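You operate a simulated robot arm through the tools that you are given. There is no shell and no other tool. Be economical: measure what you need, move in short steps, check, and stop when the job is done.

The job below is to be done with a simulated robot arm. You get a single attempt, and the scene is never put back.

JOB
Fetch the orange cloth and set it on top of the teal sanding pad. Put the 72 gauge block from the top of the press bench on top of the offcut there and the 56 gauge block on top of the wooden block there. Put the 6 mm dowel tin from the top of the press bench on the left lower shelf of the wall bench and the 10 mm dowel tin on the middle of the wall bench. Shut the side stand drawer. Take the blue cloth on the top of the clamp bench and put it away on the top of the glue table. Put the dowel from the top of the glue table on the second left white shelf from the bottom. Any order will do.

The check looks at the end state, three seconds after you hand in, the way a careful person would. Anything else that was tipped, shoved, dropped, spilled or broken makes it a failure. Flat cloth is picked up by pressing the open fingertips on it (5 to 10 N) and closing them slowly along it; thin cloth reads only 2 to 8 mm in the jaws.

ROBOT AND FRAMES
A 7-joint arm with a two-finger parallel gripper on a trunk, on a base that drives. Base frame: it is fixed to the floor where the robot stands at the start and does not move with it; the origin is under the middle of the robot, x ahead of it, y to its left, z up. Units: mm, degrees, N and s.
With the tool pointing down near the work surface it reaches from about 300 to 720 mm from the robot's upright axis, wherever it stands. Its first joint turns from -166.0 to 166.0 degrees. Places, roughly: blue cloth (7x10x4 cm) [-6000, -3100, 900]; dowel (2x2x5 cm) [-5300, 0, 900]; dowel tin [-1000, 1500, 750]; gauge block [-1250, 1500, 750]; left lower shelf of the wall bench [600, -200, 400]; middle of the wall bench [600, -200, 900]; offcut (12x5x3 cm) [-1600, 1600, 800]; orange cloth (6x9x4 cm) [500, -100, 900]; second left white shelf [-6900, -1800, 500]; side stand drawer [-2600, -1000, 700]; teal sanding pad (11x11x7 cm) [-1400, 1500, 800]; top of the glue table [-5100, 0, 900]; wooden block (11x5x5 cm) [-600, 1500, 800]. Payload 3.43 kg.
The TCP is the grasp point between the finger pads, 34 mm short of the fingertips. In the tool frame z runs along the fingers and y along their closing line. The gripper opens to 128 mm. The fingers are 24 mm wide and 12 mm thick; the gripper's body (48 by 130 mm) begins 96 mm behind the TCP.
Orientation is that of the tool frame in the base frame, as a unit quaternion [x, y, z, w]. With the fingers straight down and closing along the base's y, the tool's x points along the base's -x, its y along +y and its z along -z.

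CONTROLS
- The arm moves only by the tool drive_tool. Its argument "deltas" is a list of rows, each an object of numbers (a shift or turn left out is 0, a gripper value left out holds the last): "dx", "dy", "dz": the shift along the base's x, y, z in mm; "ax", "ay", "az": the turn, a rotation vector about the base's x, y, z in degrees; "hand": the closure, from 0 (fully open) to 1 (shut). In form: [{"dx": .., "dy": .., "dz": .., "ax": .., "ay": .., "az": .., "hand": ..}, ...]. A call has 1 to 10 rows; each row is the pose to reach, as a shift and turn from the pose commanded when the call began. A row lasts 0.2 s, in which the tool goes at most 50 mm and 8.6 degrees; a call with a longer step from one row to the next is refused whole, and so is a gripper value outside its range. A pose out of reach is approached as far as the arm can. The call stops where the force on the tool passes 40 N (or 10 N more than at its start, if that is more) or the arm is blocked; 0.2 s more then pass. Each finger travels about 108 mm/s and halts on what it meets, pressing with about 36 N; the grip force reading is that of the motor and also rises with nothing between the fingers. The clock runs only during rows and for 0.2 s after the last one: add rows that repeat a pose to give the fingers time. It gives the time, the measured TCP pose, the force on the tool (base axes), the opening and the grip force at its end, in the units of the frame above (readings bear some noise), with the torque about the TCP (base axes, N m) and any sound that the robot's microphone picked up.
- Cameras (640 x 400 px; columns grow to the right, rows downward): "scene" is now at [-6.9, 105.9, 1451.7]; the picture's right is [-0.38, -0.92, 0.00], its down [-0.49, 0.20, -0.85] and it looks along [0.78, -0.32, -0.53] (base axes); focal length 263 px, centre (320, 200). "wrist" rides on the gripper at [76, -11, -160] in the tool frame; the picture's right is [0.15, 0.99, 0.00], its down [-0.88, 0.13, -0.46] and it looks along [-0.45, 0.07, 0.89] (tool axes); focal length 234 px, centre (320, 200). There is no depth. A picture from a camera that has moved, and an enlarged one, comes with that camera's place and axes in the base frame and with its lens.
- grab_frame(camera): a new picture of that camera. The clock stands still meanwhile.
- move_column(by): slides the trunk up (or, below 0, down) by that many mm; the arm and the scene camera ride with it, the base frame stays. It gives what a move gives, with no picture.
- roll_base(legs): drives the robot by 1 to 6 legs, each [ahead, left, turn to the left] in mm, mm and degrees, along the robot's own axes; the way and the turn of a leg run together, so that a leg with both is an arc; at most 1500 mm and 180 degrees a leg. The arm and the cameras ride along, it lands a little off, and it stops where it bumps. It gives what a move gives.
- pan_tilt(pan, tilt): turns the head with the scene camera to pan (to the left, within 86 degrees either way) and tilt (down, from -29 to 69), counted from straight ahead of the robot. It gives what a move gives.
- inspect(camera, box): a new picture of the part [left, top, right, bottom] of that camera's present view, enlarged. The clock stands still meanwhile.
- close_job(): hands the job in; it is judged then, once.

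Go step by step. Nothing tells you exact positions but the pictures and the camera data: compare them with the known pose of the tool, close in by small moves and look again before you grip or let go. The budget is 217 turns and 198 pictures, counting those below and the enlarged ones. Unless the task says otherwise, let go and move clear before handing in.

The tools are called after "Emit:" as name(argument=value, ...) on one line, values as JSON. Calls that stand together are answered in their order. drive_tool: Moves the arm, as the interface text tells. Its arguments: {"type":"object","properties":{"deltas":{"type":"array","items":{"type":"object","properties":{"dx":{"type":"number"},"dy":{"type":"number"},"dz":{"type":"number"},"ax":{"type":"number"},"ay":{"type":"number"},"az":{"type":"number"},"hand":{"type":"number"}}}}},"required":["deltas"]} The other tools are called the same way: move_column (by) slides the trunk up or down; roll_base (legs) drives the base; pan_tilt (pan, tilt) turns the head that bears the scene camera; grab_frame (camera) takes a picture; inspect (camera, box) takes an enlarged picture of a part of a camera's view; close_job () hands the job in.

At the start:

```text
time_s: 0.0
tcp_pos: [353.3, -233.9, 1171.0]
orientation: [0.0, 1.0, 0.0, 0.0]
contact_force: [-0.5, -0.1, -0.5]
torque: [-0.01, 0.0, 0.05]
gripper_width: 128.1
finger_force: 0.0
trunk travel left (down, up): [-150.0, 174.0]
robot x, y, heading: [1.5, -2.0, 0.1]
head pan, tilt: [-22.4, 32.0]
```

scene: 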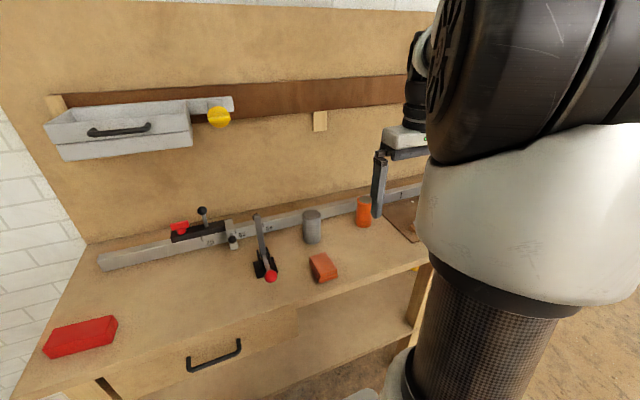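
wrist: 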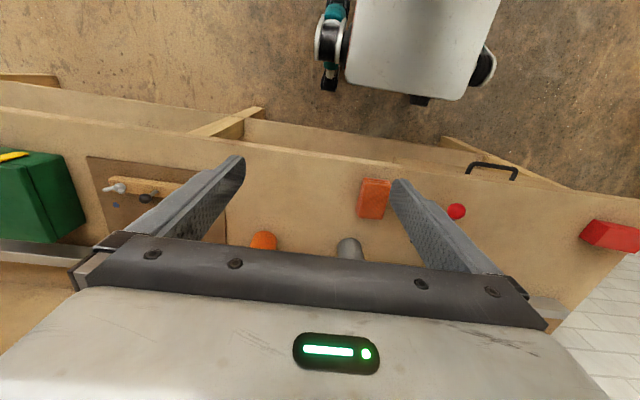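

The orange cloth seems to lie near [475, -100, 900]. I'll look closer at it before gripping.

Emit:
inspect(camera="scene", box=[240, 180, 440, 305])

Emit:
inspect(camera="wrist", box=[300, 130, 460, 230])

```text
3.20 times, centred on (340, 242) of scene
camera zoom: at [-6.9, 105.9, 1451.7], right [-0.38, -0.92, 0.0], down [-0.49, 0.2, -0.85], along [0.78, -0.32, -0.53], focal length 841 px, centre (256, 64)
```

zoom: 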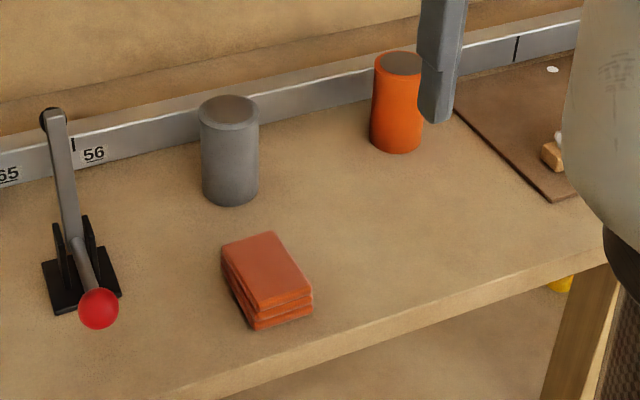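

```text
4.00 times, centred on (380, 180) of wrist
camera zoom: at [277.8, -245.2, 1329.0], right [-0.15, 0.99, 0.0], down [0.88, 0.13, 0.46], along [0.45, 0.07, -0.89], focal length 937 px, centre (80, 280)
```

zoom: 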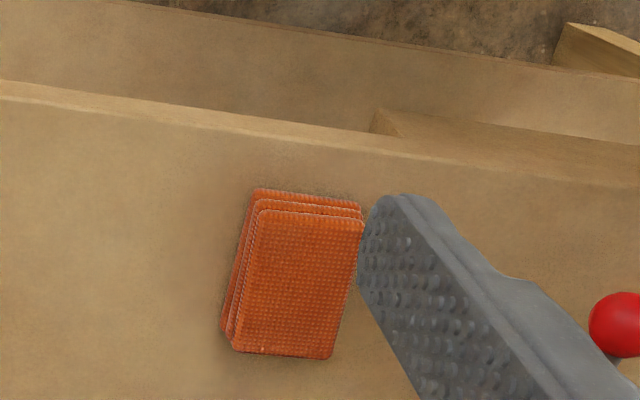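

The cloth's top sits near z 906 at (477, -102), so the bench top is about z 866, and its long axis lies nearly along x. I'll move above it and look again.

Emit:
drive_tool(deltas=[{"dx": 31, "dy": 33, "az": 3, "hand": 0.15}, {"dx": 62, "dy": 66, "az": 4}, {"dx": 93, "dy": 99, "az": 4}, {"dx": 124, "dy": 132, "az": 4}, {"dx": 124, "dy": 132, "dz": -48, "az": 4}, {"dx": 124, "dy": 132, "dz": -96, "az": 4}, {"dx": 124, "dy": 132, "dz": -144, "az": 4}, {"dx": 124, "dy": 132, "dz": -180, "az": 4}, {"dx": 124, "dy": 132, "dz": -180, "az": 4}])

Emit:
grab_frame(camera="wrist")

Emit:
grab_frame(camera="scene")

```text
time_s: 2.0
tcp_pos: [476.7, -101.3, 990.5]
orientation: [-0.035, 0.999, 0.0, 0.0]
contact_force: [-0.8, 0.6, -0.2]
torque: [-0.01, 0.01, -0.02]
gripper_width: 108.6
finger_force: 0.1
trunk travel left (down, up): [-150.0, 174.0]
robot x, y, heading: [-3.3, 2.2, -0.0]
head pan, tilt: [-22.4, 32.0]
```

```text
193 pictures are left
camera wrist: at [402.3, -118.4, 1148.8], right [-0.22, 0.98, 0.0], down [0.87, 0.19, 0.46], along [0.45, 0.1, -0.89], focal length 234 px, centre (320, 200)
```

wrist: 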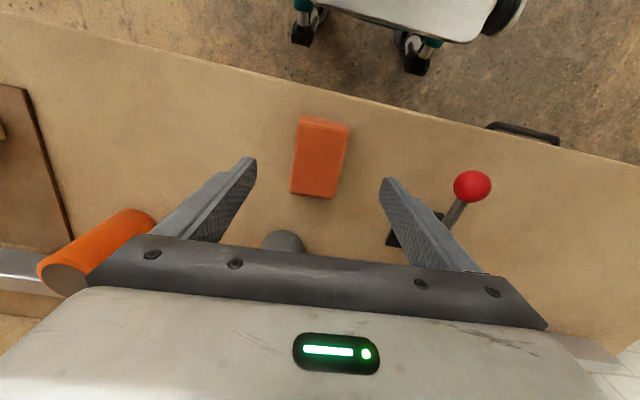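

```text
192 pictures are left
camera scene: at [-6.8, 105.9, 1451.7], right [-0.38, -0.92, 0.0], down [-0.49, 0.2, -0.85], along [0.78, -0.32, -0.53], focal length 263 px, centre (320, 200)
```

scene: 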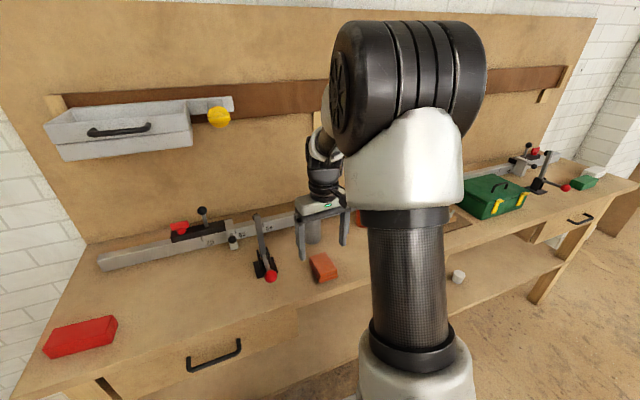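

The fingers straddle the cloth cleanly. I'll descend with a force check and grip.

Emit:
drive_tool(deltas=[{"dx": -3, "dz": -45}, {"dx": -3, "dz": -75}, {"dx": -3, "dz": -84}, {"dx": -3, "dz": -84, "hand": 0.4}, {"dx": -3, "dz": -84, "hand": 0.6}, {"dx": -3, "dz": -84, "hand": 0.8}, {"dx": -3, "dz": -84, "hand": 1}, {"dx": -3, "dz": -84, "hand": 1}])

Emit:
grab_frame(camera="wrist")

```text
time_s: 2.8
tcp_pos: [476.8, -100.9, 915.0]
orientation: [-0.035, 0.999, 0.0, 0.005]
contact_force: [-0.4, 4.7, 18.5]
torque: [1.2, 0.28, 0.16]
gripper_width: 82.5
finger_force: 4.9
trunk travel left (down, up): [-150.0, 174.0]
robot x, y, heading: [-2.4, -1.7, -0.1]
head pan, tilt: [-22.4, 32.0]
stopped in row 4: the force on the tool passed its limit at 51 N (the readings are from after the stop); the commanded pose is now the measured one
```

```text
191 pictures are left
camera wrist: at [400.9, -117.8, 1071.8], right [-0.22, 0.98, 0.0], down [0.86, 0.19, 0.47], along [0.45, 0.1, -0.89], focal length 234 px, centre (320, 200)
```

wrist: 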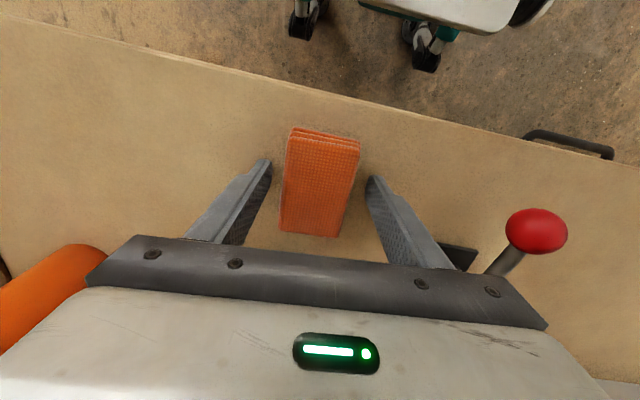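

The fingertips touched the bench (top is about z 880). I'll lift a little and close.

Emit:
drive_tool(deltas=[{"dx": -4, "dz": 8}, {"dx": -4, "dz": 8, "hand": 0.5}, {"dx": -4, "dz": 8, "hand": 0.65}, {"dx": -4, "dz": 8, "hand": 0.8}, {"dx": -4, "dz": 8, "hand": 0.8}])

Emit:
grab_frame(camera="wrist")

```text
time_s: 4.0
tcp_pos: [472.6, -102.5, 920.2]
orientation: [-0.035, 0.999, 0.0, 0.003]
contact_force: [0.3, -0.3, 0.2]
torque: [-0.02, 0.02, -0.03]
gripper_width: 58.0
finger_force: 36.0
trunk travel left (down, up): [-150.0, 174.0]
robot x, y, heading: [3.1, 1.9, -0.0]
head pan, tilt: [-22.4, 32.0]
```

```text
190 pictures are left
camera wrist: at [397.0, -118.9, 1077.6], right [-0.21, 0.98, 0.0], down [0.87, 0.19, 0.46], along [0.45, 0.1, -0.89], focal length 234 px, centre (320, 200)
```

wrist: 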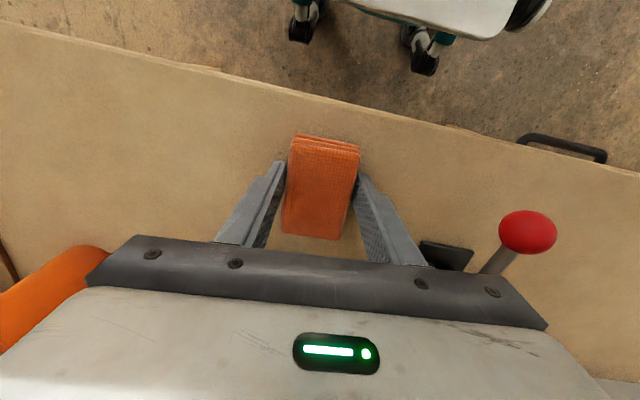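

The cloth is gripped (58 mm). I'll lift and pull the arm in, then look left toward the press bench.

Emit:
drive_tool(deltas=[{"dz": 45}, {"dz": 90}, {"dz": 135}, {"dz": 180}, {"dz": 220}, {"dx": -45, "dz": 220}, {"dx": -90, "dz": 220}, {"dx": -120, "dz": 220}])

Emit:
pan_tilt(pan=86, tilt=20)

Emit:
grab_frame(camera="scene")

Emit:
grab_frame(camera="wrist")

```text
time_s: 5.8
tcp_pos: [351.4, -103.7, 1140.2]
orientation: [-0.035, 0.999, 0.0, 0.002]
contact_force: [0.2, -0.5, -0.3]
torque: [0.04, 0.0, 0.0]
gripper_width: 58.0
finger_force: 36.1
trunk travel left (down, up): [-150.0, 174.0]
robot x, y, heading: [-0.3, 0.4, 0.2]
head pan, tilt: [-22.4, 32.0]
```

```text
time_s: 7.7
tcp_pos: [353.0, -103.8, 1138.7]
orientation: [-0.035, 0.999, 0.0, 0.004]
contact_force: [-0.1, 0.6, 0.0]
torque: [0.04, 0.0, 0.0]
gripper_width: 57.2
finger_force: 35.6
trunk travel left (down, up): [-150.0, 174.0]
robot x, y, heading: [3.0, -0.1, -0.1]
head pan, tilt: [85.9, 20.0]
```

```text
189 pictures are left
camera scene: at [-83.1, 232.9, 1470.9], right [1.0, -0.07, 0.0], down [-0.02, -0.34, -0.94], along [0.07, 0.94, -0.34], focal length 263 px, centre (320, 200)
```

scene: 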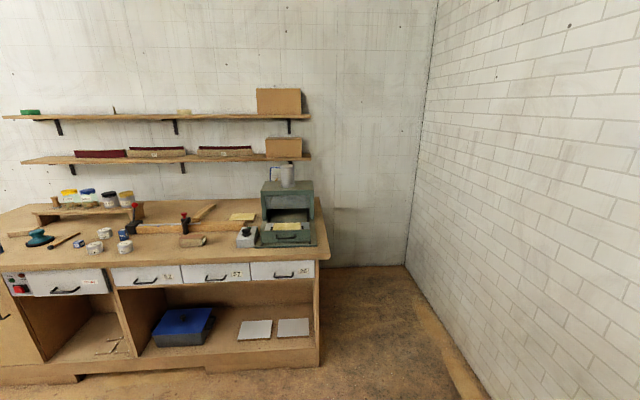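

```text
188 pictures are left
camera wrist: at [277.0, -120.0, 1297.6], right [-0.21, 0.98, 0.0], down [0.87, 0.19, 0.46], along [0.45, 0.1, -0.89], focal length 234 px, centre (320, 200)
```

wrist: 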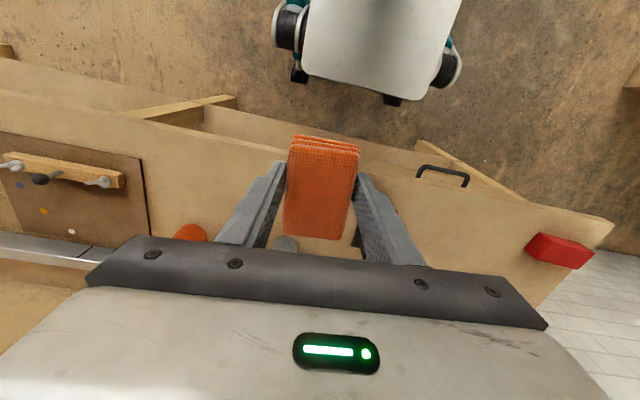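

The press bench runs along y with its front at about y 1200. I'll back off, turn left and approach it.

Emit:
roll_base(legs=[[-500, 0, 0], [0, 0, 90], [550, 750, 0]])

Emit:
pan_tilt(pan=0, tilt=35)

Emit:
grab_frame(camera="scene")

```text
time_s: 11.8
tcp_pos: [-131.4, -16.3, 1138.0]
orientation: [-0.151, 0.988, 0.001, 0.002]
contact_force: [-0.2, -0.2, -0.5]
torque: [0.04, -0.02, 0.0]
gripper_width: 57.0
finger_force: 35.6
trunk travel left (down, up): [-150.0, 174.0]
robot x, y, heading: [-500.0, 0.4, 13.4]
head pan, tilt: [85.9, 20.0]
stopped in leg 2: the robot was blocked; the commanded pose is now the measured one
```

```text
time_s: 13.4
tcp_pos: [-132.9, -14.5, 1139.1]
orientation: [-0.151, 0.988, 0.001, 0.002]
contact_force: [0.1, 0.6, -0.1]
torque: [0.03, -0.03, -0.02]
gripper_width: 56.6
finger_force: 35.4
trunk travel left (down, up): [-150.0, 174.0]
robot x, y, heading: [-497.5, 4.1, 13.7]
head pan, tilt: [0.0, 35.0]
```

```text
187 pictures are left
camera scene: at [-532.7, 138.5, 1447.1], right [0.23, -0.97, 0.0], down [-0.56, -0.13, -0.82], along [0.8, 0.19, -0.57], focal length 263 px, centre (320, 200)
```

scene: 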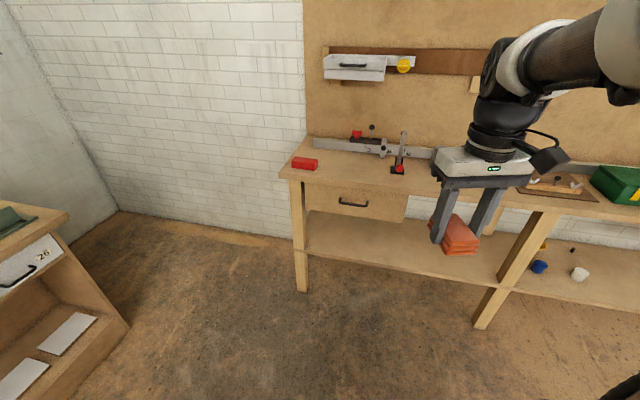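

Something blocked the turn. I'll look to the sides.

Emit:
pan_tilt(pan=-86, tilt=50)

Emit:
grab_frame(camera="scene")

Emit:
pan_tilt(pan=86, tilt=50)

Emit:
grab_frame(camera="scene")

```text
time_s: 15.0
tcp_pos: [-131.9, -16.9, 1140.3]
orientation: [-0.152, 0.988, 0.0, 0.004]
contact_force: [-0.1, -0.2, -0.5]
torque: [-0.01, 0.01, 0.03]
gripper_width: 56.9
finger_force: 36.0
trunk travel left (down, up): [-150.0, 174.0]
robot x, y, heading: [-495.3, 1.1, 13.4]
head pan, tilt: [-85.9, 50.0]
```

```text
186 pictures are left
camera scene: at [-538.4, 124.8, 1430.3], right [0.09, -1.0, 0.0], down [-0.72, -0.06, -0.69], along [0.69, 0.06, -0.72], focal length 263 px, centre (320, 200)
```

scene: 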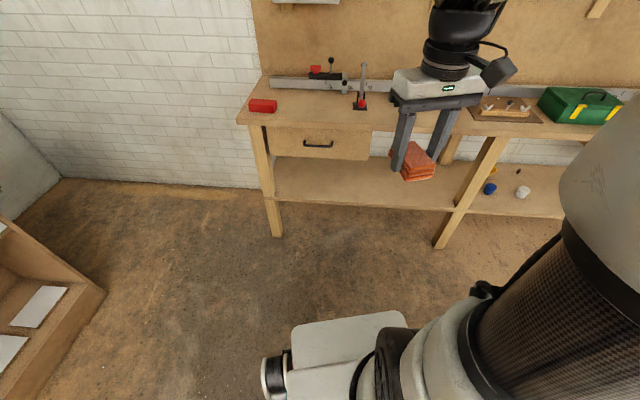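

```text
time_s: 17.6
tcp_pos: [-131.9, -16.7, 1140.1]
orientation: [-0.152, 0.988, 0.0, 0.003]
contact_force: [-0.1, -0.4, -0.7]
torque: [-0.02, 0.03, -0.02]
gripper_width: 56.6
finger_force: 36.0
trunk travel left (down, up): [-150.0, 174.0]
robot x, y, heading: [-499.3, 2.9, 13.5]
head pan, tilt: [85.9, 50.0]
```

```text
185 pictures are left
camera scene: at [-630.9, 193.8, 1425.3], right [0.99, 0.16, 0.0], down [0.13, -0.76, -0.64], along [-0.11, 0.63, -0.77], focal length 263 px, centre (320, 200)
```

scene: 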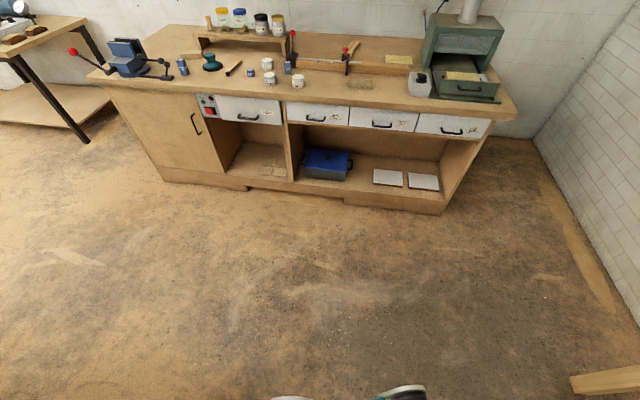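

The left side is clear, so the obstacle must be behind to the right. I'll sidestep left and then turn.

Emit:
roll_base(legs=[[100, 500, 0], [0, 0, 76.5]])

Emit:
pan_tilt(pan=60, tilt=35)

Emit:
grab_frame(camera="scene")

```text
time_s: 26.3
tcp_pos: [-414.1, 862.4, 1139.0]
orientation: [0.732, -0.681, -0.002, -0.002]
contact_force: [0.7, 0.1, 0.5]
torque: [0.03, 0.01, 0.01]
gripper_width: 56.8
finger_force: 36.3
trunk travel left (down, up): [-150.0, 174.0]
robot x, y, heading: [-516.2, 508.5, 89.7]
head pan, tilt: [85.9, 50.0]
```

```text
time_s: 27.2
tcp_pos: [-413.1, 861.2, 1139.0]
orientation: [0.732, -0.682, -0.001, -0.002]
contact_force: [-0.2, -0.5, -0.1]
torque: [0.01, 0.02, 0.02]
gripper_width: 56.6
finger_force: 36.1
trunk travel left (down, up): [-150.0, 174.0]
robot x, y, heading: [-514.1, 506.9, 90.0]
head pan, tilt: [60.0, 35.0]
```

```text
184 pictures are left
camera scene: at [-732.9, 463.1, 1447.0], right [0.5, 0.87, 0.0], down [0.5, -0.29, -0.82], along [-0.71, 0.41, -0.57], focal length 263 px, centre (320, 200)
```

scene: 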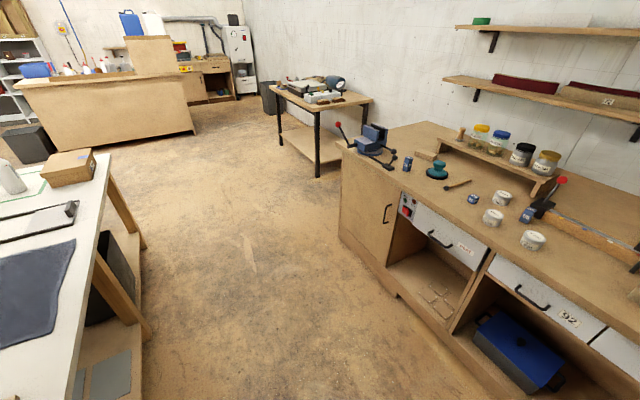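

Now I see the press bench with the teal pad near (-1400, 1490), and a table at y<130 behind me. I'll move sideways to stand before the pad.

Emit:
roll_base(legs=[[150, 800, 0], [120, 0, 0]])

Emit:
pan_tilt(pan=0, tilt=40)

Emit:
grab_frame(camera="scene")

Emit:
grab_frame(camera="wrist")

```text
time_s: 36.2
tcp_pos: [-1216.6, 1132.7, 1139.3]
orientation: [0.73, -0.684, -0.002, -0.002]
contact_force: [0.8, -0.2, 0.8]
torque: [0.01, -0.01, 0.01]
gripper_width: 56.8
finger_force: 36.1
trunk travel left (down, up): [-150.0, 174.0]
robot x, y, heading: [-1320.5, 778.6, 89.8]
head pan, tilt: [60.0, 35.0]
```

```text
time_s: 37.5
tcp_pos: [-1218.0, 1131.8, 1139.4]
orientation: [0.73, -0.683, -0.002, -0.001]
contact_force: [-1.2, -0.1, 0.2]
torque: [-0.01, 0.03, 0.02]
gripper_width: 56.6
finger_force: 36.1
trunk travel left (down, up): [-150.0, 174.0]
robot x, y, heading: [-1323.6, 779.2, 89.8]
head pan, tilt: [0.0, 40.0]
```

```text
183 pictures are left
camera scene: at [-1462.2, 775.6, 1439.5], right [1.0, 0.0, 0.0], down [0.0, -0.64, -0.77], along [0.0, 0.77, -0.64], focal length 263 px, centre (320, 200)
```

scene: 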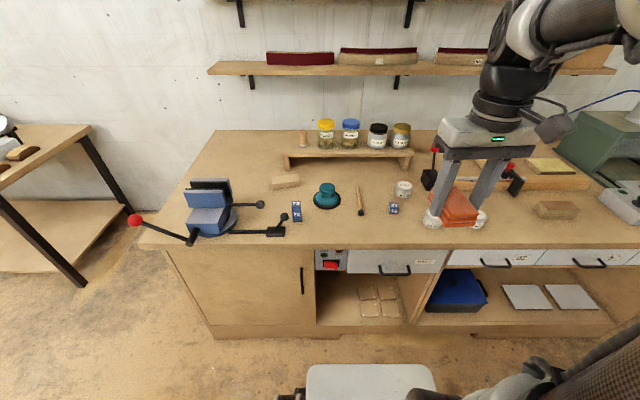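

```text
182 pictures are left
camera wrist: at [-1201.0, 1055.7, 1297.6], right [-0.98, -0.21, 0.0], down [-0.19, 0.87, 0.46], along [-0.1, 0.45, -0.89], focal length 234 px, centre (320, 200)
```

wrist: 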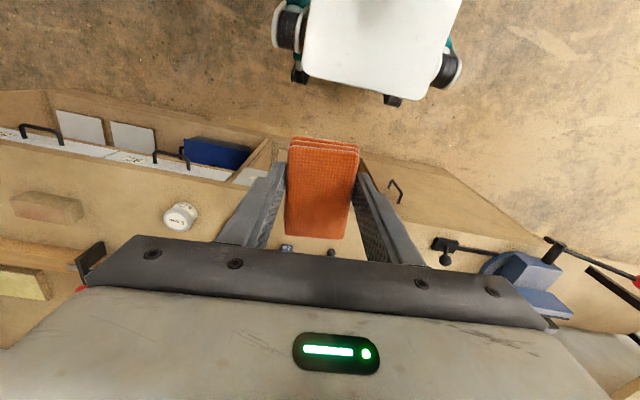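

The teal pad, the gauge blocks (72 at left, 56 at right), jars and tins are in view. I'll zoom in to read the labels.

Emit:
inspect(camera="scene", box=[260, 150, 420, 250])

Emit:
inspect(camera="scene", box=[380, 150, 640, 250])

```text
4.00 times, centred on (340, 200) of scene
camera zoom: at [-1462.2, 775.6, 1439.5], right [1.0, 0.0, 0.0], down [0.0, -0.64, -0.77], along [0.0, 0.77, -0.64], focal length 1051 px, centre (240, 200)
```

zoom: 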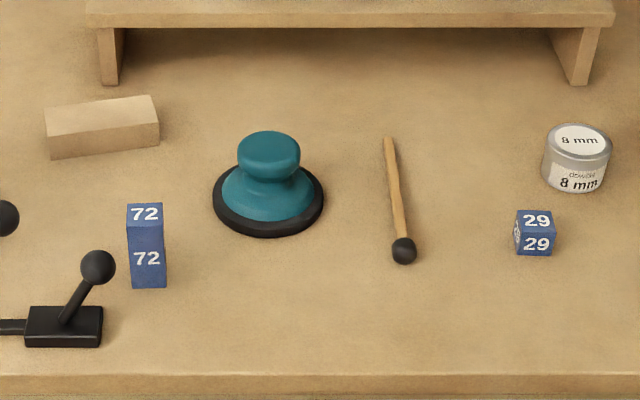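

```text
2.46 times, centred on (510, 200) of scene
camera zoom: at [-1462.2, 775.6, 1439.5], right [1.0, 0.0, 0.0], down [0.0, -0.64, -0.77], along [0.0, 0.77, -0.64], focal length 647 px, centre (-148, 200)
```

zoom: 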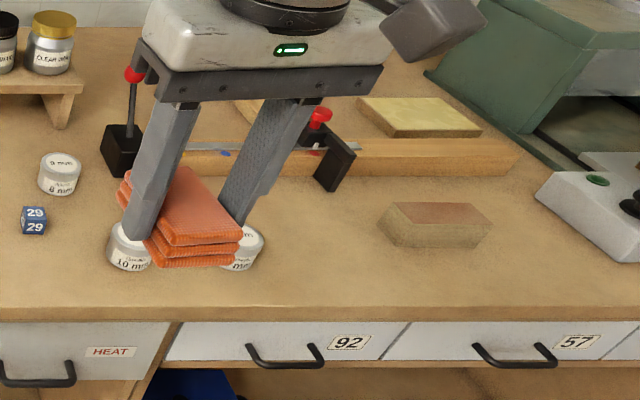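

Labels read: 72 is left of the pad, and 29 and 8 mm are distractors. I'll bring the base closer and straight in front of the pad.

Emit:
roll_base(legs=[[90, 110, 0]])

Emit:
grab_frame(camera="scene")

Emit:
grab_frame(camera="wrist")

```text
time_s: 39.2
tcp_pos: [-1327.9, 1220.7, 1139.3]
orientation: [0.73, -0.684, -0.002, -0.002]
contact_force: [-0.1, 1.3, -0.6]
torque: [0.03, -0.02, -0.04]
gripper_width: 56.8
finger_force: 36.0
trunk travel left (down, up): [-150.0, 174.0]
robot x, y, heading: [-1432.8, 870.0, 89.8]
head pan, tilt: [0.0, 40.0]
```

```text
179 pictures are left
camera scene: at [-1572.1, 866.0, 1439.5], right [1.0, -0.01, 0.0], down [0.0, -0.64, -0.77], along [0.0, 0.77, -0.64], focal length 263 px, centre (320, 200)
```

scene: 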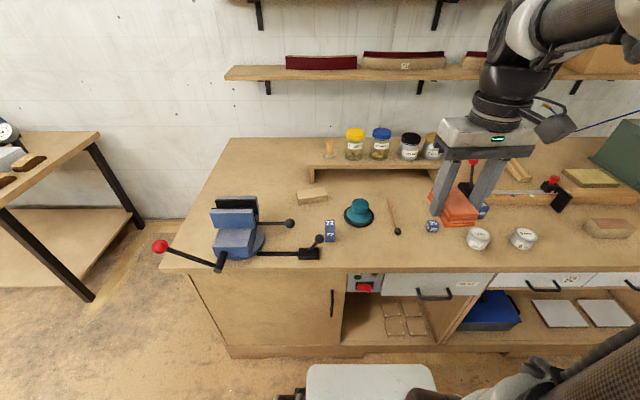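

```text
178 pictures are left
camera wrist: at [-1310.5, 1145.7, 1297.7], right [-0.98, -0.21, 0.0], down [-0.19, 0.87, 0.46], along [-0.1, 0.45, -0.89], focal length 234 px, centre (320, 200)
```

wrist: 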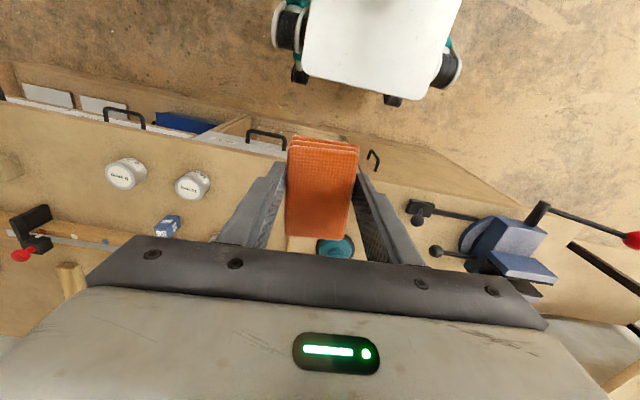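

Bench top is about z 830. I'll zoom on the knob from this second position to triangulate it.

Emit:
inspect(camera="scene", box=[290, 170, 450, 270])

Emit:
inspect(camera="scene", box=[440, 180, 640, 305])

```text
4.00 times, centred on (370, 220) of scene
camera zoom: at [-1572.1, 866.0, 1439.5], right [1.0, -0.01, 0.0], down [0.0, -0.64, -0.77], along [0.0, 0.77, -0.64], focal length 1051 px, centre (120, 120)
```

zoom: 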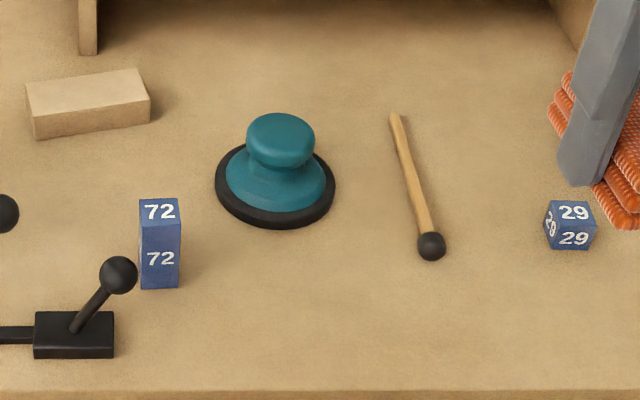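

```text
3.20 times, centred on (540, 242) of scene
camera zoom: at [-1572.1, 866.0, 1439.5], right [1.0, -0.01, 0.0], down [0.0, -0.64, -0.77], along [0.0, 0.77, -0.64], focal length 841 px, centre (-384, 64)
```

zoom: 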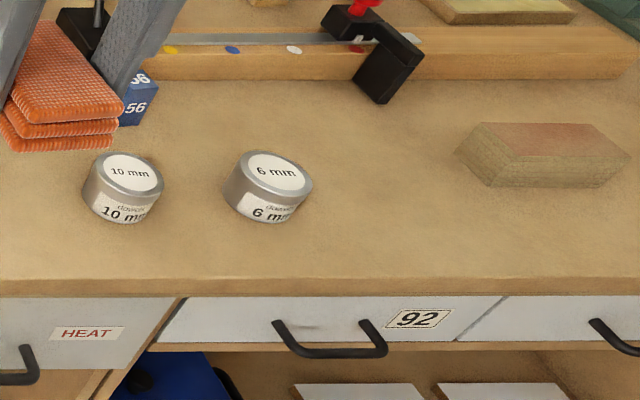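

Both tins and block 56 are identified: 10 mm near x -1110, 6 mm near x -985, with 56 behind the cloth. Next I'll carry the cloth over the knob, near (-1438, 1499, top about 900).

Emit:
drive_tool(deltas=[{"dx": -16, "dy": 40}, {"dx": -32, "dy": 80}, {"dx": -48, "dy": 120}, {"dx": -64, "dy": 160}, {"dx": -80, "dy": 200}, {"dx": -96, "dy": 240}, {"dx": -110, "dy": 278}, {"dx": -110, "dy": 278, "dz": -45}, {"dx": -110, "dy": 278, "dz": -90}, {"dx": -110, "dy": 278, "dz": -130}])

Emit:
inspect(camera="scene", box=[260, 130, 460, 255])

Emit:
grab_frame(camera="wrist")

```text
time_s: 41.4
tcp_pos: [-1435.7, 1498.9, 1009.2]
orientation: [0.728, -0.685, -0.003, -0.003]
contact_force: [-0.7, -0.4, -0.5]
torque: [-0.02, -0.01, 0.05]
gripper_width: 56.8
finger_force: 35.6
trunk travel left (down, up): [-150.0, 174.0]
robot x, y, heading: [-1435.0, 872.4, 90.0]
head pan, tilt: [0.0, 40.0]
```

```text
3.20 times, centred on (360, 192) of scene
camera zoom: at [-1572.2, 866.1, 1439.5], right [1.0, -0.01, 0.0], down [0.0, -0.64, -0.77], along [0.0, 0.77, -0.64], focal length 841 px, centre (192, 224)
```

zoom: 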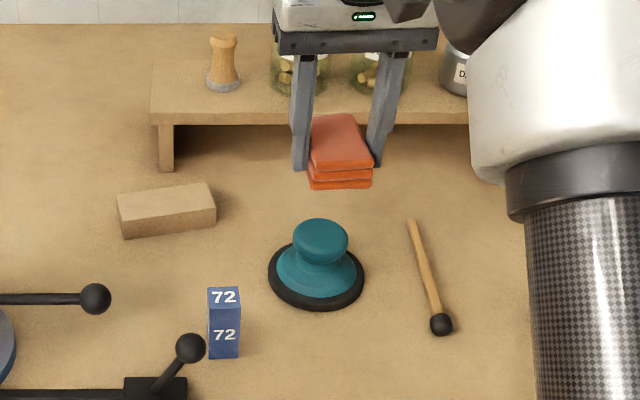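

```text
174 pictures are left
camera wrist: at [-1420.0, 1423.7, 1167.1], right [-0.98, -0.21, 0.0], down [-0.19, 0.87, 0.46], along [-0.1, 0.45, -0.89], focal length 234 px, centre (320, 200)
```

wrist: 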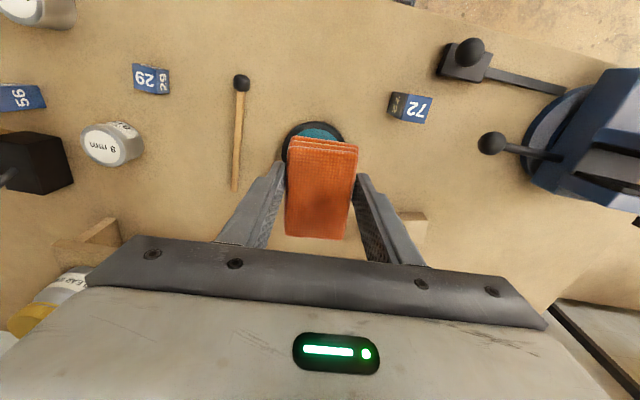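

The wrist view suggests the pad is a bit farther away than the scene estimate. I'll zoom in to measure.

Emit:
inspect(camera="wrist", box=[240, 90, 400, 190])

```text
4.00 times, centred on (320, 140) of wrist
camera zoom: at [-1420.0, 1423.7, 1167.1], right [-0.98, -0.21, 0.0], down [-0.19, 0.87, 0.46], along [-0.1, 0.45, -0.89], focal length 937 px, centre (320, 440)
```

zoom: 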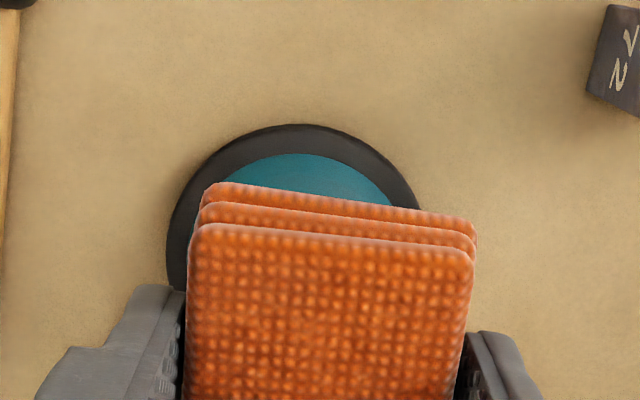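

The disc centre fits at about (-1433, 1525). I'll shift 24 mm further and lower.

Emit:
drive_tool(deltas=[{"dx": 2, "dy": 24}, {"dx": 2, "dy": 24, "dz": -30}, {"dx": 2, "dy": 24, "dz": -55}])

Emit:
inspect(camera="scene", box=[280, 130, 440, 230])

Emit:
inspect(camera="wrist", box=[240, 90, 400, 190])

```text
time_s: 42.2
tcp_pos: [-1434.4, 1524.6, 953.9]
orientation: [0.729, -0.685, -0.002, -0.001]
contact_force: [0.1, 0.1, -0.2]
torque: [-0.01, -0.05, -0.01]
gripper_width: 56.6
finger_force: 35.6
trunk travel left (down, up): [-150.0, 174.0]
robot x, y, heading: [-1432.0, 865.3, 89.7]
head pan, tilt: [0.0, 40.0]
```

```text
4.00 times, centred on (360, 180) of scene
camera zoom: at [-1572.2, 866.1, 1439.5], right [1.0, -0.01, 0.0], down [0.0, -0.64, -0.77], along [0.0, 0.77, -0.64], focal length 1051 px, centre (160, 280)
```

zoom: 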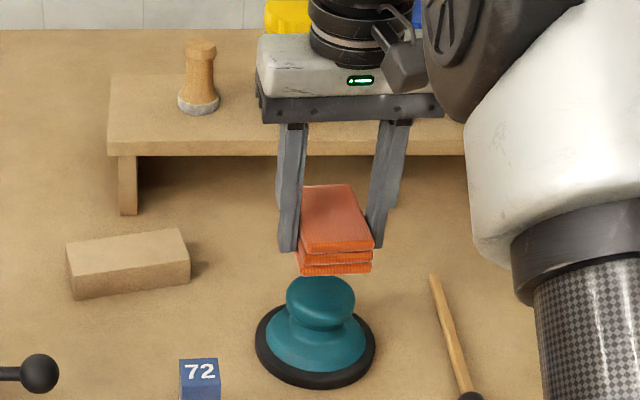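

```text
4.00 times, centred on (320, 140) of wrist
camera zoom: at [-1418.2, 1448.6, 1110.9], right [-0.98, -0.21, 0.0], down [-0.19, 0.87, 0.46], along [-0.1, 0.45, -0.89], focal length 937 px, centre (320, 440)
```

zoom: 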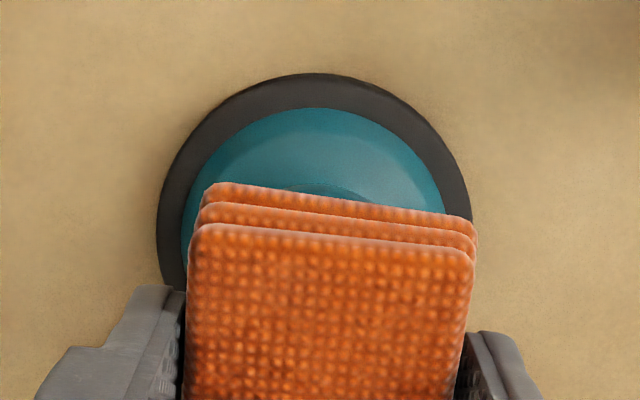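

Fit confirms the pad at (-1434, 1525). I'll nudge x by -3 and lower gently.

Emit:
drive_tool(deltas=[{"dx": -3, "dz": -10}, {"dx": -3, "dz": -18}, {"dx": -3, "dz": -24}])

Emit:
inspect(camera="scene", box=[280, 130, 440, 230])

```text
time_s: 43.0
tcp_pos: [-1438.0, 1523.1, 931.2]
orientation: [0.73, -0.684, -0.001, -0.001]
contact_force: [0.4, 0.2, -0.2]
torque: [0.03, 0.0, 0.01]
gripper_width: 56.8
finger_force: 36.2
trunk travel left (down, up): [-150.0, 174.0]
robot x, y, heading: [-1433.2, 871.7, 89.9]
head pan, tilt: [0.0, 40.0]
```

```text
4.00 times, centred on (360, 180) of scene
camera zoom: at [-1572.2, 866.1, 1439.5], right [1.0, -0.01, 0.0], down [0.0, -0.64, -0.77], along [0.0, 0.77, -0.64], focal length 1051 px, centre (160, 280)
```

zoom: 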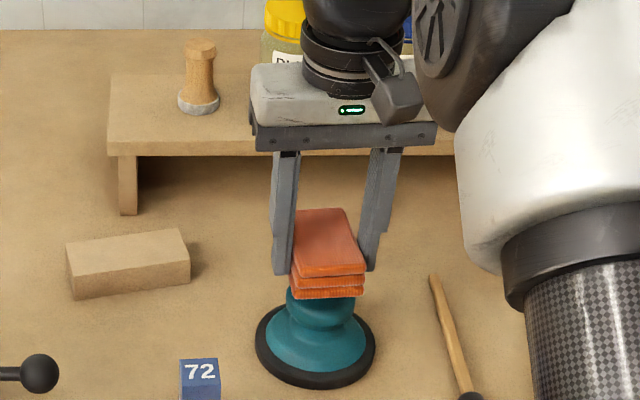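

The cloth lines up over the knob. I'll lower in small steps until I feel contact.

Emit:
drive_tool(deltas=[{"dx": -2, "dz": -4}, {"dx": -2, "dz": -7}, {"dx": -2, "dz": -10}])

```text
time_s: 43.8
tcp_pos: [-1438.7, 1522.8, 920.4]
orientation: [0.729, -0.684, -0.003, -0.002]
contact_force: [0.3, -0.5, -0.9]
torque: [-0.02, 0.0, -0.03]
gripper_width: 56.6
finger_force: 36.5
trunk travel left (down, up): [-150.0, 174.0]
robot x, y, heading: [-1437.5, 869.0, 89.6]
head pan, tilt: [0.0, 40.0]
```

Emit:
drive_tool(deltas=[{"dz": -4}, {"dz": -7}])

Emit:
inspect(camera="scene", box=[280, 130, 440, 230])

```text
time_s: 44.4
tcp_pos: [-1439.2, 1524.1, 915.1]
orientation: [0.73, -0.684, -0.002, -0.001]
contact_force: [-0.3, 1.1, -0.8]
torque: [-0.01, -0.02, -0.02]
gripper_width: 57.1
finger_force: 36.4
trunk travel left (down, up): [-150.0, 174.0]
robot x, y, heading: [-1432.8, 871.9, 89.8]
head pan, tilt: [0.0, 40.0]
```

```text
4.00 times, centred on (360, 180) of scene
camera zoom: at [-1572.2, 866.1, 1439.5], right [1.0, -0.01, 0.0], down [0.0, -0.64, -0.77], along [0.0, 0.77, -0.64], focal length 1051 px, centre (160, 280)
```

zoom: 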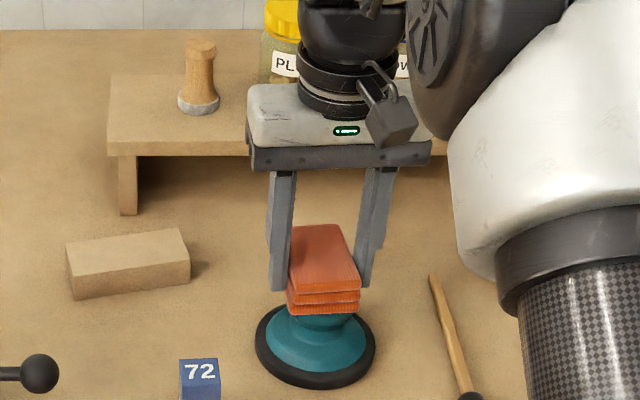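

Emit:
drive_tool(deltas=[{"dz": -3}, {"dz": -6}])

```text
time_s: 45.0
tcp_pos: [-1438.9, 1523.3, 907.3]
orientation: [0.73, -0.684, -0.002, -0.001]
contact_force: [0.4, -0.2, -0.4]
torque: [-0.03, -0.03, 0.0]
gripper_width: 56.6
finger_force: 36.4
trunk travel left (down, up): [-150.0, 174.0]
robot x, y, heading: [-1432.2, 869.6, 89.6]
head pan, tilt: [0.0, 40.0]
```

Emit:
drive_tool(deltas=[{"dz": -3}, {"dz": -6}])

Emit:
inspect(camera="scene", box=[300, 150, 420, 225])

Emit:
inspect(camera="wrist", box=[240, 90, 400, 190])

```text
time_s: 45.6
tcp_pos: [-1439.9, 1524.2, 905.4]
orientation: [0.73, -0.684, -0.004, -0.003]
contact_force: [-0.2, -2.7, 13.8]
torque: [-0.04, -0.07, -0.02]
gripper_width: 57.0
finger_force: 36.1
trunk travel left (down, up): [-150.0, 174.0]
robot x, y, heading: [-1433.2, 872.6, 89.9]
head pan, tilt: [0.0, 40.0]
```

```text
5.33 times, centred on (360, 188) of scene
camera zoom: at [-1572.2, 864.7, 1439.8], right [1.0, -0.01, 0.0], down [0.0, -0.64, -0.77], along [0.0, 0.77, -0.64], focal length 1402 px, centre (107, 267)
```

zoom: 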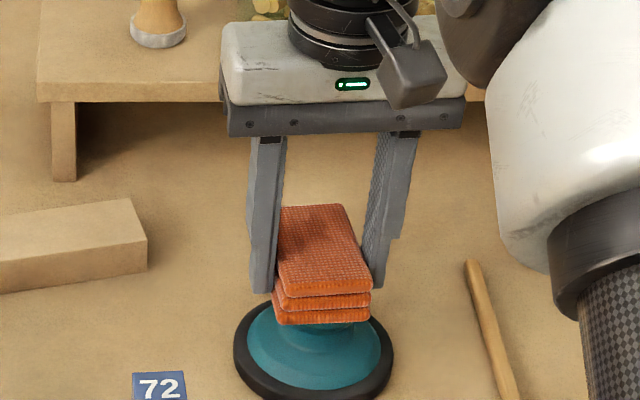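

```text
4.00 times, centred on (320, 140) of wrist
camera zoom: at [-1423.5, 1447.2, 1062.1], right [-0.98, -0.21, 0.0], down [-0.19, 0.87, 0.46], along [-0.1, 0.45, -0.89], focal length 937 px, centre (320, 440)
```

zoom: 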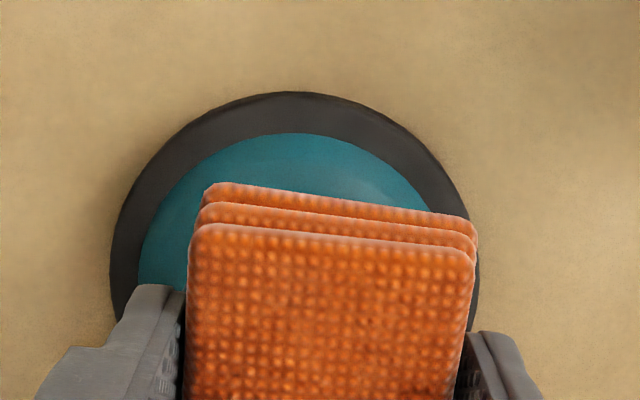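

Contact at 14 N; the knob top is about z 863. The refit says the pad centre is (-1435, 1532), so I'll lift slightly, correct by (+4, +7) and set it down.

Emit:
drive_tool(deltas=[{"dz": 6}, {"dz": 8, "dx": 4, "dy": 7}, {"dz": 4, "dx": 4, "dy": 7}, {"dz": 0, "dx": 4, "dy": 7}, {"dz": -1, "dx": 4, "dy": 7}])

```text
time_s: 46.8
tcp_pos: [-1437.2, 1530.2, 904.3]
orientation: [0.729, -0.684, -0.004, -0.004]
contact_force: [0.3, -3.4, 19.6]
torque: [-0.26, -0.02, 0.02]
gripper_width: 56.9
finger_force: 36.6
trunk travel left (down, up): [-150.0, 174.0]
robot x, y, heading: [-1437.3, 867.9, 89.6]
head pan, tilt: [0.0, 40.0]
```

Force feels good. Release gently.

Emit:
drive_tool(deltas=[{"dz": 3}, {"dz": 3, "hand": 0.5}, {"dz": 3, "hand": 0.4}, {"dz": 3, "hand": 0.3}, {"dz": 3, "hand": 0.3}, {"dz": 30}, {"dz": 75}, {"dz": 120}])

Emit:
inspect(camera="scene", box=[260, 130, 460, 255])

Emit:
grab_frame(camera="wrist")

```text
time_s: 48.6
tcp_pos: [-1436.3, 1531.2, 1021.4]
orientation: [0.73, -0.684, -0.002, -0.003]
contact_force: [0.2, 0.4, -0.1]
torque: [-0.04, -0.02, -0.02]
gripper_width: 89.7
finger_force: 0.0
trunk travel left (down, up): [-150.0, 174.0]
robot x, y, heading: [-1429.5, 871.3, 89.5]
head pan, tilt: [0.0, 40.0]
```

```text
3.20 times, centred on (360, 192) of scene
camera zoom: at [-1572.2, 866.1, 1439.5], right [1.0, -0.01, 0.0], down [0.0, -0.64, -0.77], along [0.0, 0.77, -0.64], focal length 841 px, centre (192, 224)
```

zoom: 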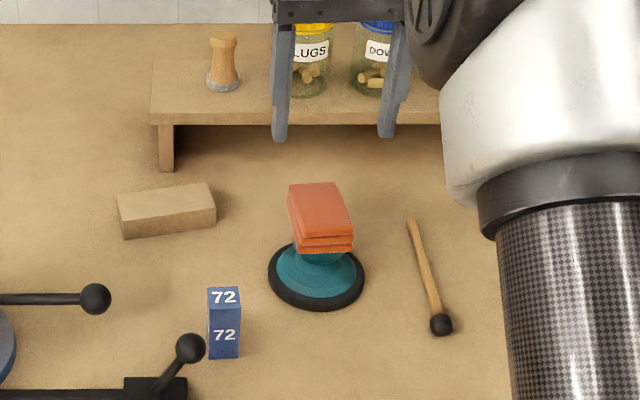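

```text
165 pictures are left
camera wrist: at [-1420.0, 1454.5, 1179.3], right [-0.98, -0.21, 0.0], down [-0.19, 0.87, 0.46], along [-0.1, 0.45, -0.89], focal length 234 px, centre (320, 200)
```

wrist: 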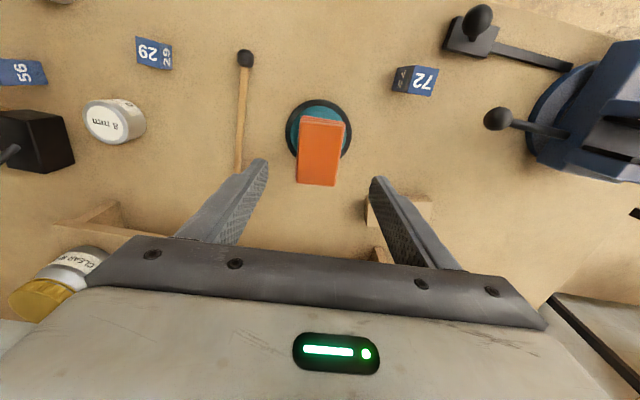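

The cloth sits well on the pad. Now the 72 block; zoom in to locate it.

Emit:
inspect(camera="wrist", box=[340, 30, 500, 130])

Emit:
inspect(camera="scene", box=[280, 170, 380, 240])

```text
4.00 times, centred on (420, 80) of wrist
camera zoom: at [-1420.0, 1454.5, 1179.3], right [-0.98, -0.21, 0.0], down [-0.19, 0.87, 0.46], along [-0.1, 0.45, -0.89], focal length 937 px, centre (-80, 680)
```

zoom: 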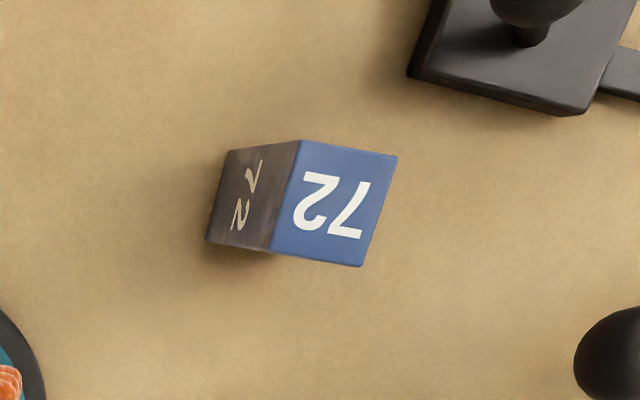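

```text
5.71 times, centred on (330, 205) of scene
camera zoom: at [-1572.2, 866.1, 1439.5], right [1.0, -0.01, 0.0], down [0.0, -0.64, -0.77], along [0.0, 0.77, -0.64], focal length 1502 px, centre (263, 171)
```

zoom: 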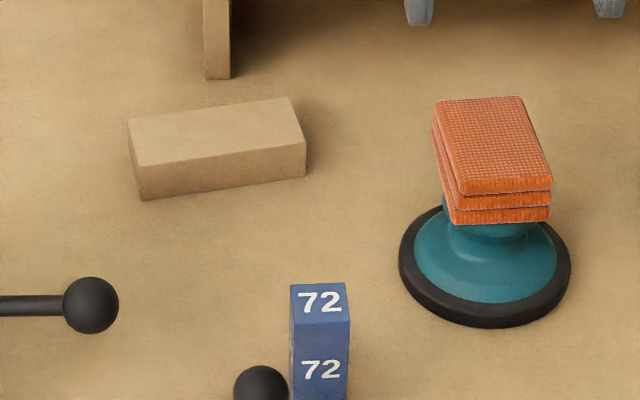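

Block 72: top centre near (-1541, 1431, 865), about 30 mm square and nearly aligned. I'll move over it with a narrower opening.

Emit:
drive_tool(deltas=[{"dx": -26, "dy": -25, "az": 1, "hand": 0.5}, {"dx": -52, "dy": -50, "az": 2}, {"dx": -78, "dy": -75, "az": 2}, {"dx": -105, "dy": -100, "az": 2}, {"dx": -105, "dy": -100, "dz": -40, "az": 2}, {"dx": -105, "dy": -100, "dz": -85, "az": 2}, {"dx": -105, "dy": -100, "dz": -105, "az": 2}])

Emit:
grab_frame(camera="wrist")

Emit:
grab_frame(camera="scene")

```text
time_s: 50.2
tcp_pos: [-1541.0, 1431.6, 916.0]
orientation: [0.742, -0.671, -0.002, -0.002]
contact_force: [-0.2, -0.8, 0.3]
torque: [0.0, 0.02, 0.0]
gripper_width: 64.2
finger_force: 0.0
trunk travel left (down, up): [-150.0, 174.0]
robot x, y, heading: [-1432.7, 872.7, 90.0]
head pan, tilt: [0.0, 40.0]
```

```text
162 pictures are left
camera wrist: at [-1522.4, 1355.7, 1073.0], right [-0.97, -0.24, 0.0], down [-0.22, 0.86, 0.46], along [-0.11, 0.45, -0.89], focal length 234 px, centre (320, 200)
```

wrist: 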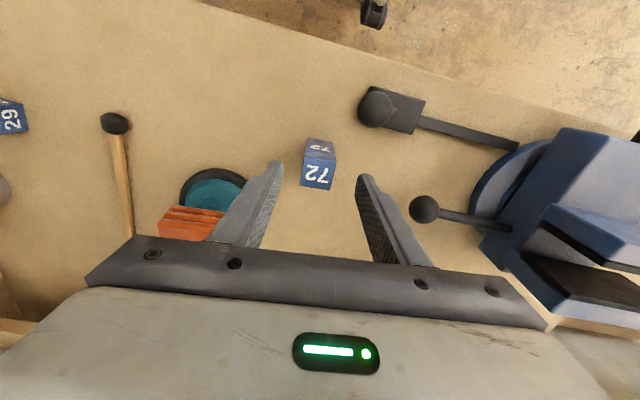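

```text
161 pictures are left
camera scene: at [-1572.2, 866.1, 1439.5], right [1.0, -0.01, 0.0], down [0.0, -0.64, -0.77], along [0.0, 0.77, -0.64], focal length 263 px, centre (320, 200)
```

scene: 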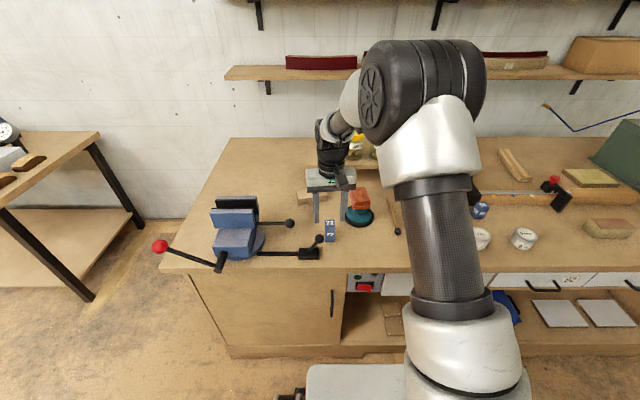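

Aligned within a few mm. I'll descend and grip.

Emit:
drive_tool(deltas=[{"dx": 1, "dy": 4, "dz": -40}, {"dx": 1, "dy": 4, "dz": -66}, {"dx": 1, "dy": 4, "dz": -66, "hand": 0.65}, {"dx": 1, "dy": 4, "dz": -66, "hand": 0.8}, {"dx": 1, "dy": 4, "dz": -66, "hand": 0.9}, {"dx": 1, "dy": 4, "dz": -66, "hand": 0.9}])

Emit:
grab_frame(camera="wrist")

```text
time_s: 51.6
tcp_pos: [-1540.5, 1435.4, 848.7]
orientation: [0.742, -0.671, -0.002, -0.002]
contact_force: [0.3, 0.5, 0.5]
torque: [0.02, -0.03, -0.02]
gripper_width: 29.6
finger_force: 36.4
trunk travel left (down, up): [-150.0, 174.0]
robot x, y, heading: [-1428.2, 872.4, 89.8]
head pan, tilt: [0.0, 40.0]
```

```text
160 pictures are left
camera wrist: at [-1521.2, 1359.7, 1007.1], right [-0.97, -0.24, 0.0], down [-0.22, 0.86, 0.46], along [-0.11, 0.45, -0.89], focal length 234 px, centre (320, 200)
```

wrist: 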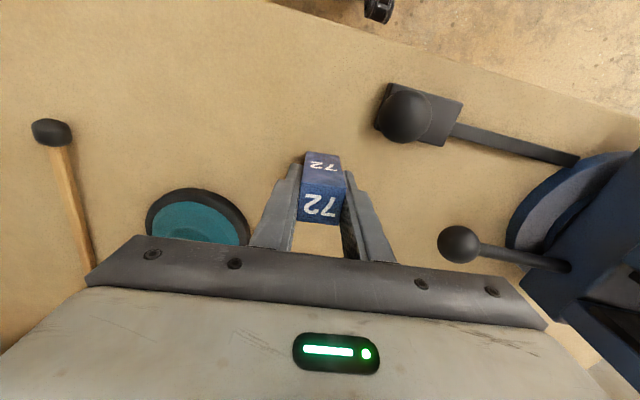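

Gripped at 29.6 mm. I'll lift, then shift the base left and forward, since the offcut is at about (-1603, 1634), beyond reach from here.

Emit:
drive_tool(deltas=[{"dz": 40}, {"dz": 85}, {"dz": 130}, {"dz": 175}, {"dx": 40, "dz": 200}, {"dx": 80, "dz": 200}])

Emit:
roll_base(legs=[[0, 130, 0], [65, 0, 0]])

Emit:
grab_frame(camera="wrist")

Emit:
grab_frame(camera="scene")

```text
time_s: 53.0
tcp_pos: [-1458.7, 1433.7, 1051.0]
orientation: [0.741, -0.671, -0.002, -0.002]
contact_force: [0.2, -0.1, -1.2]
torque: [0.0, -0.01, 0.0]
gripper_width: 29.5
finger_force: 35.7
trunk travel left (down, up): [-150.0, 174.0]
robot x, y, heading: [-1432.0, 867.4, 89.4]
head pan, tilt: [0.0, 40.0]
```

```text
time_s: 55.5
tcp_pos: [-1588.7, 1499.5, 1049.6]
orientation: [0.741, -0.672, -0.002, -0.002]
contact_force: [-0.1, 0.7, -1.0]
torque: [-0.01, -0.06, 0.0]
gripper_width: 29.8
finger_force: 35.7
trunk travel left (down, up): [-150.0, 174.0]
robot x, y, heading: [-1558.9, 934.3, 89.6]
head pan, tilt: [0.0, 40.0]
```

```text
159 pictures are left
camera wrist: at [-1568.5, 1424.7, 1207.7], right [-0.97, -0.24, 0.0], down [-0.22, 0.86, 0.46], along [-0.11, 0.45, -0.89], focal length 234 px, centre (320, 200)
```

wrist: 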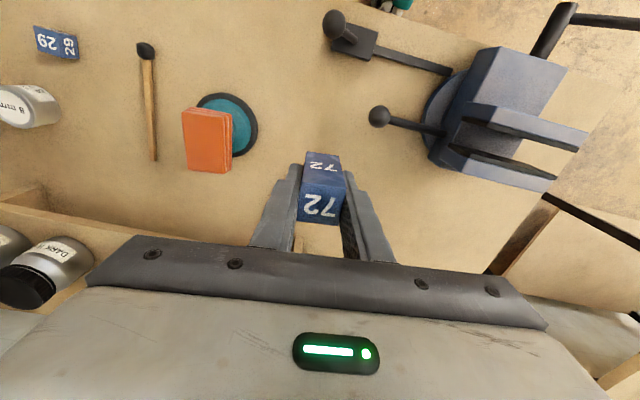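

```text
158 pictures are left
camera scene: at [-1700.2, 931.5, 1439.5], right [1.0, 0.0, 0.0], down [0.0, -0.64, -0.77], along [0.0, 0.77, -0.64], focal length 263 px, centre (320, 200)
```

scene: 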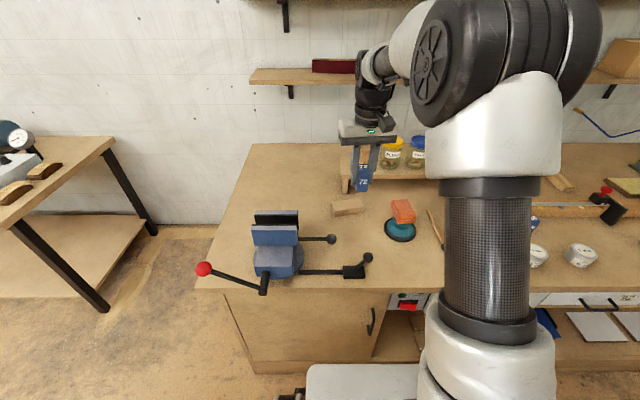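

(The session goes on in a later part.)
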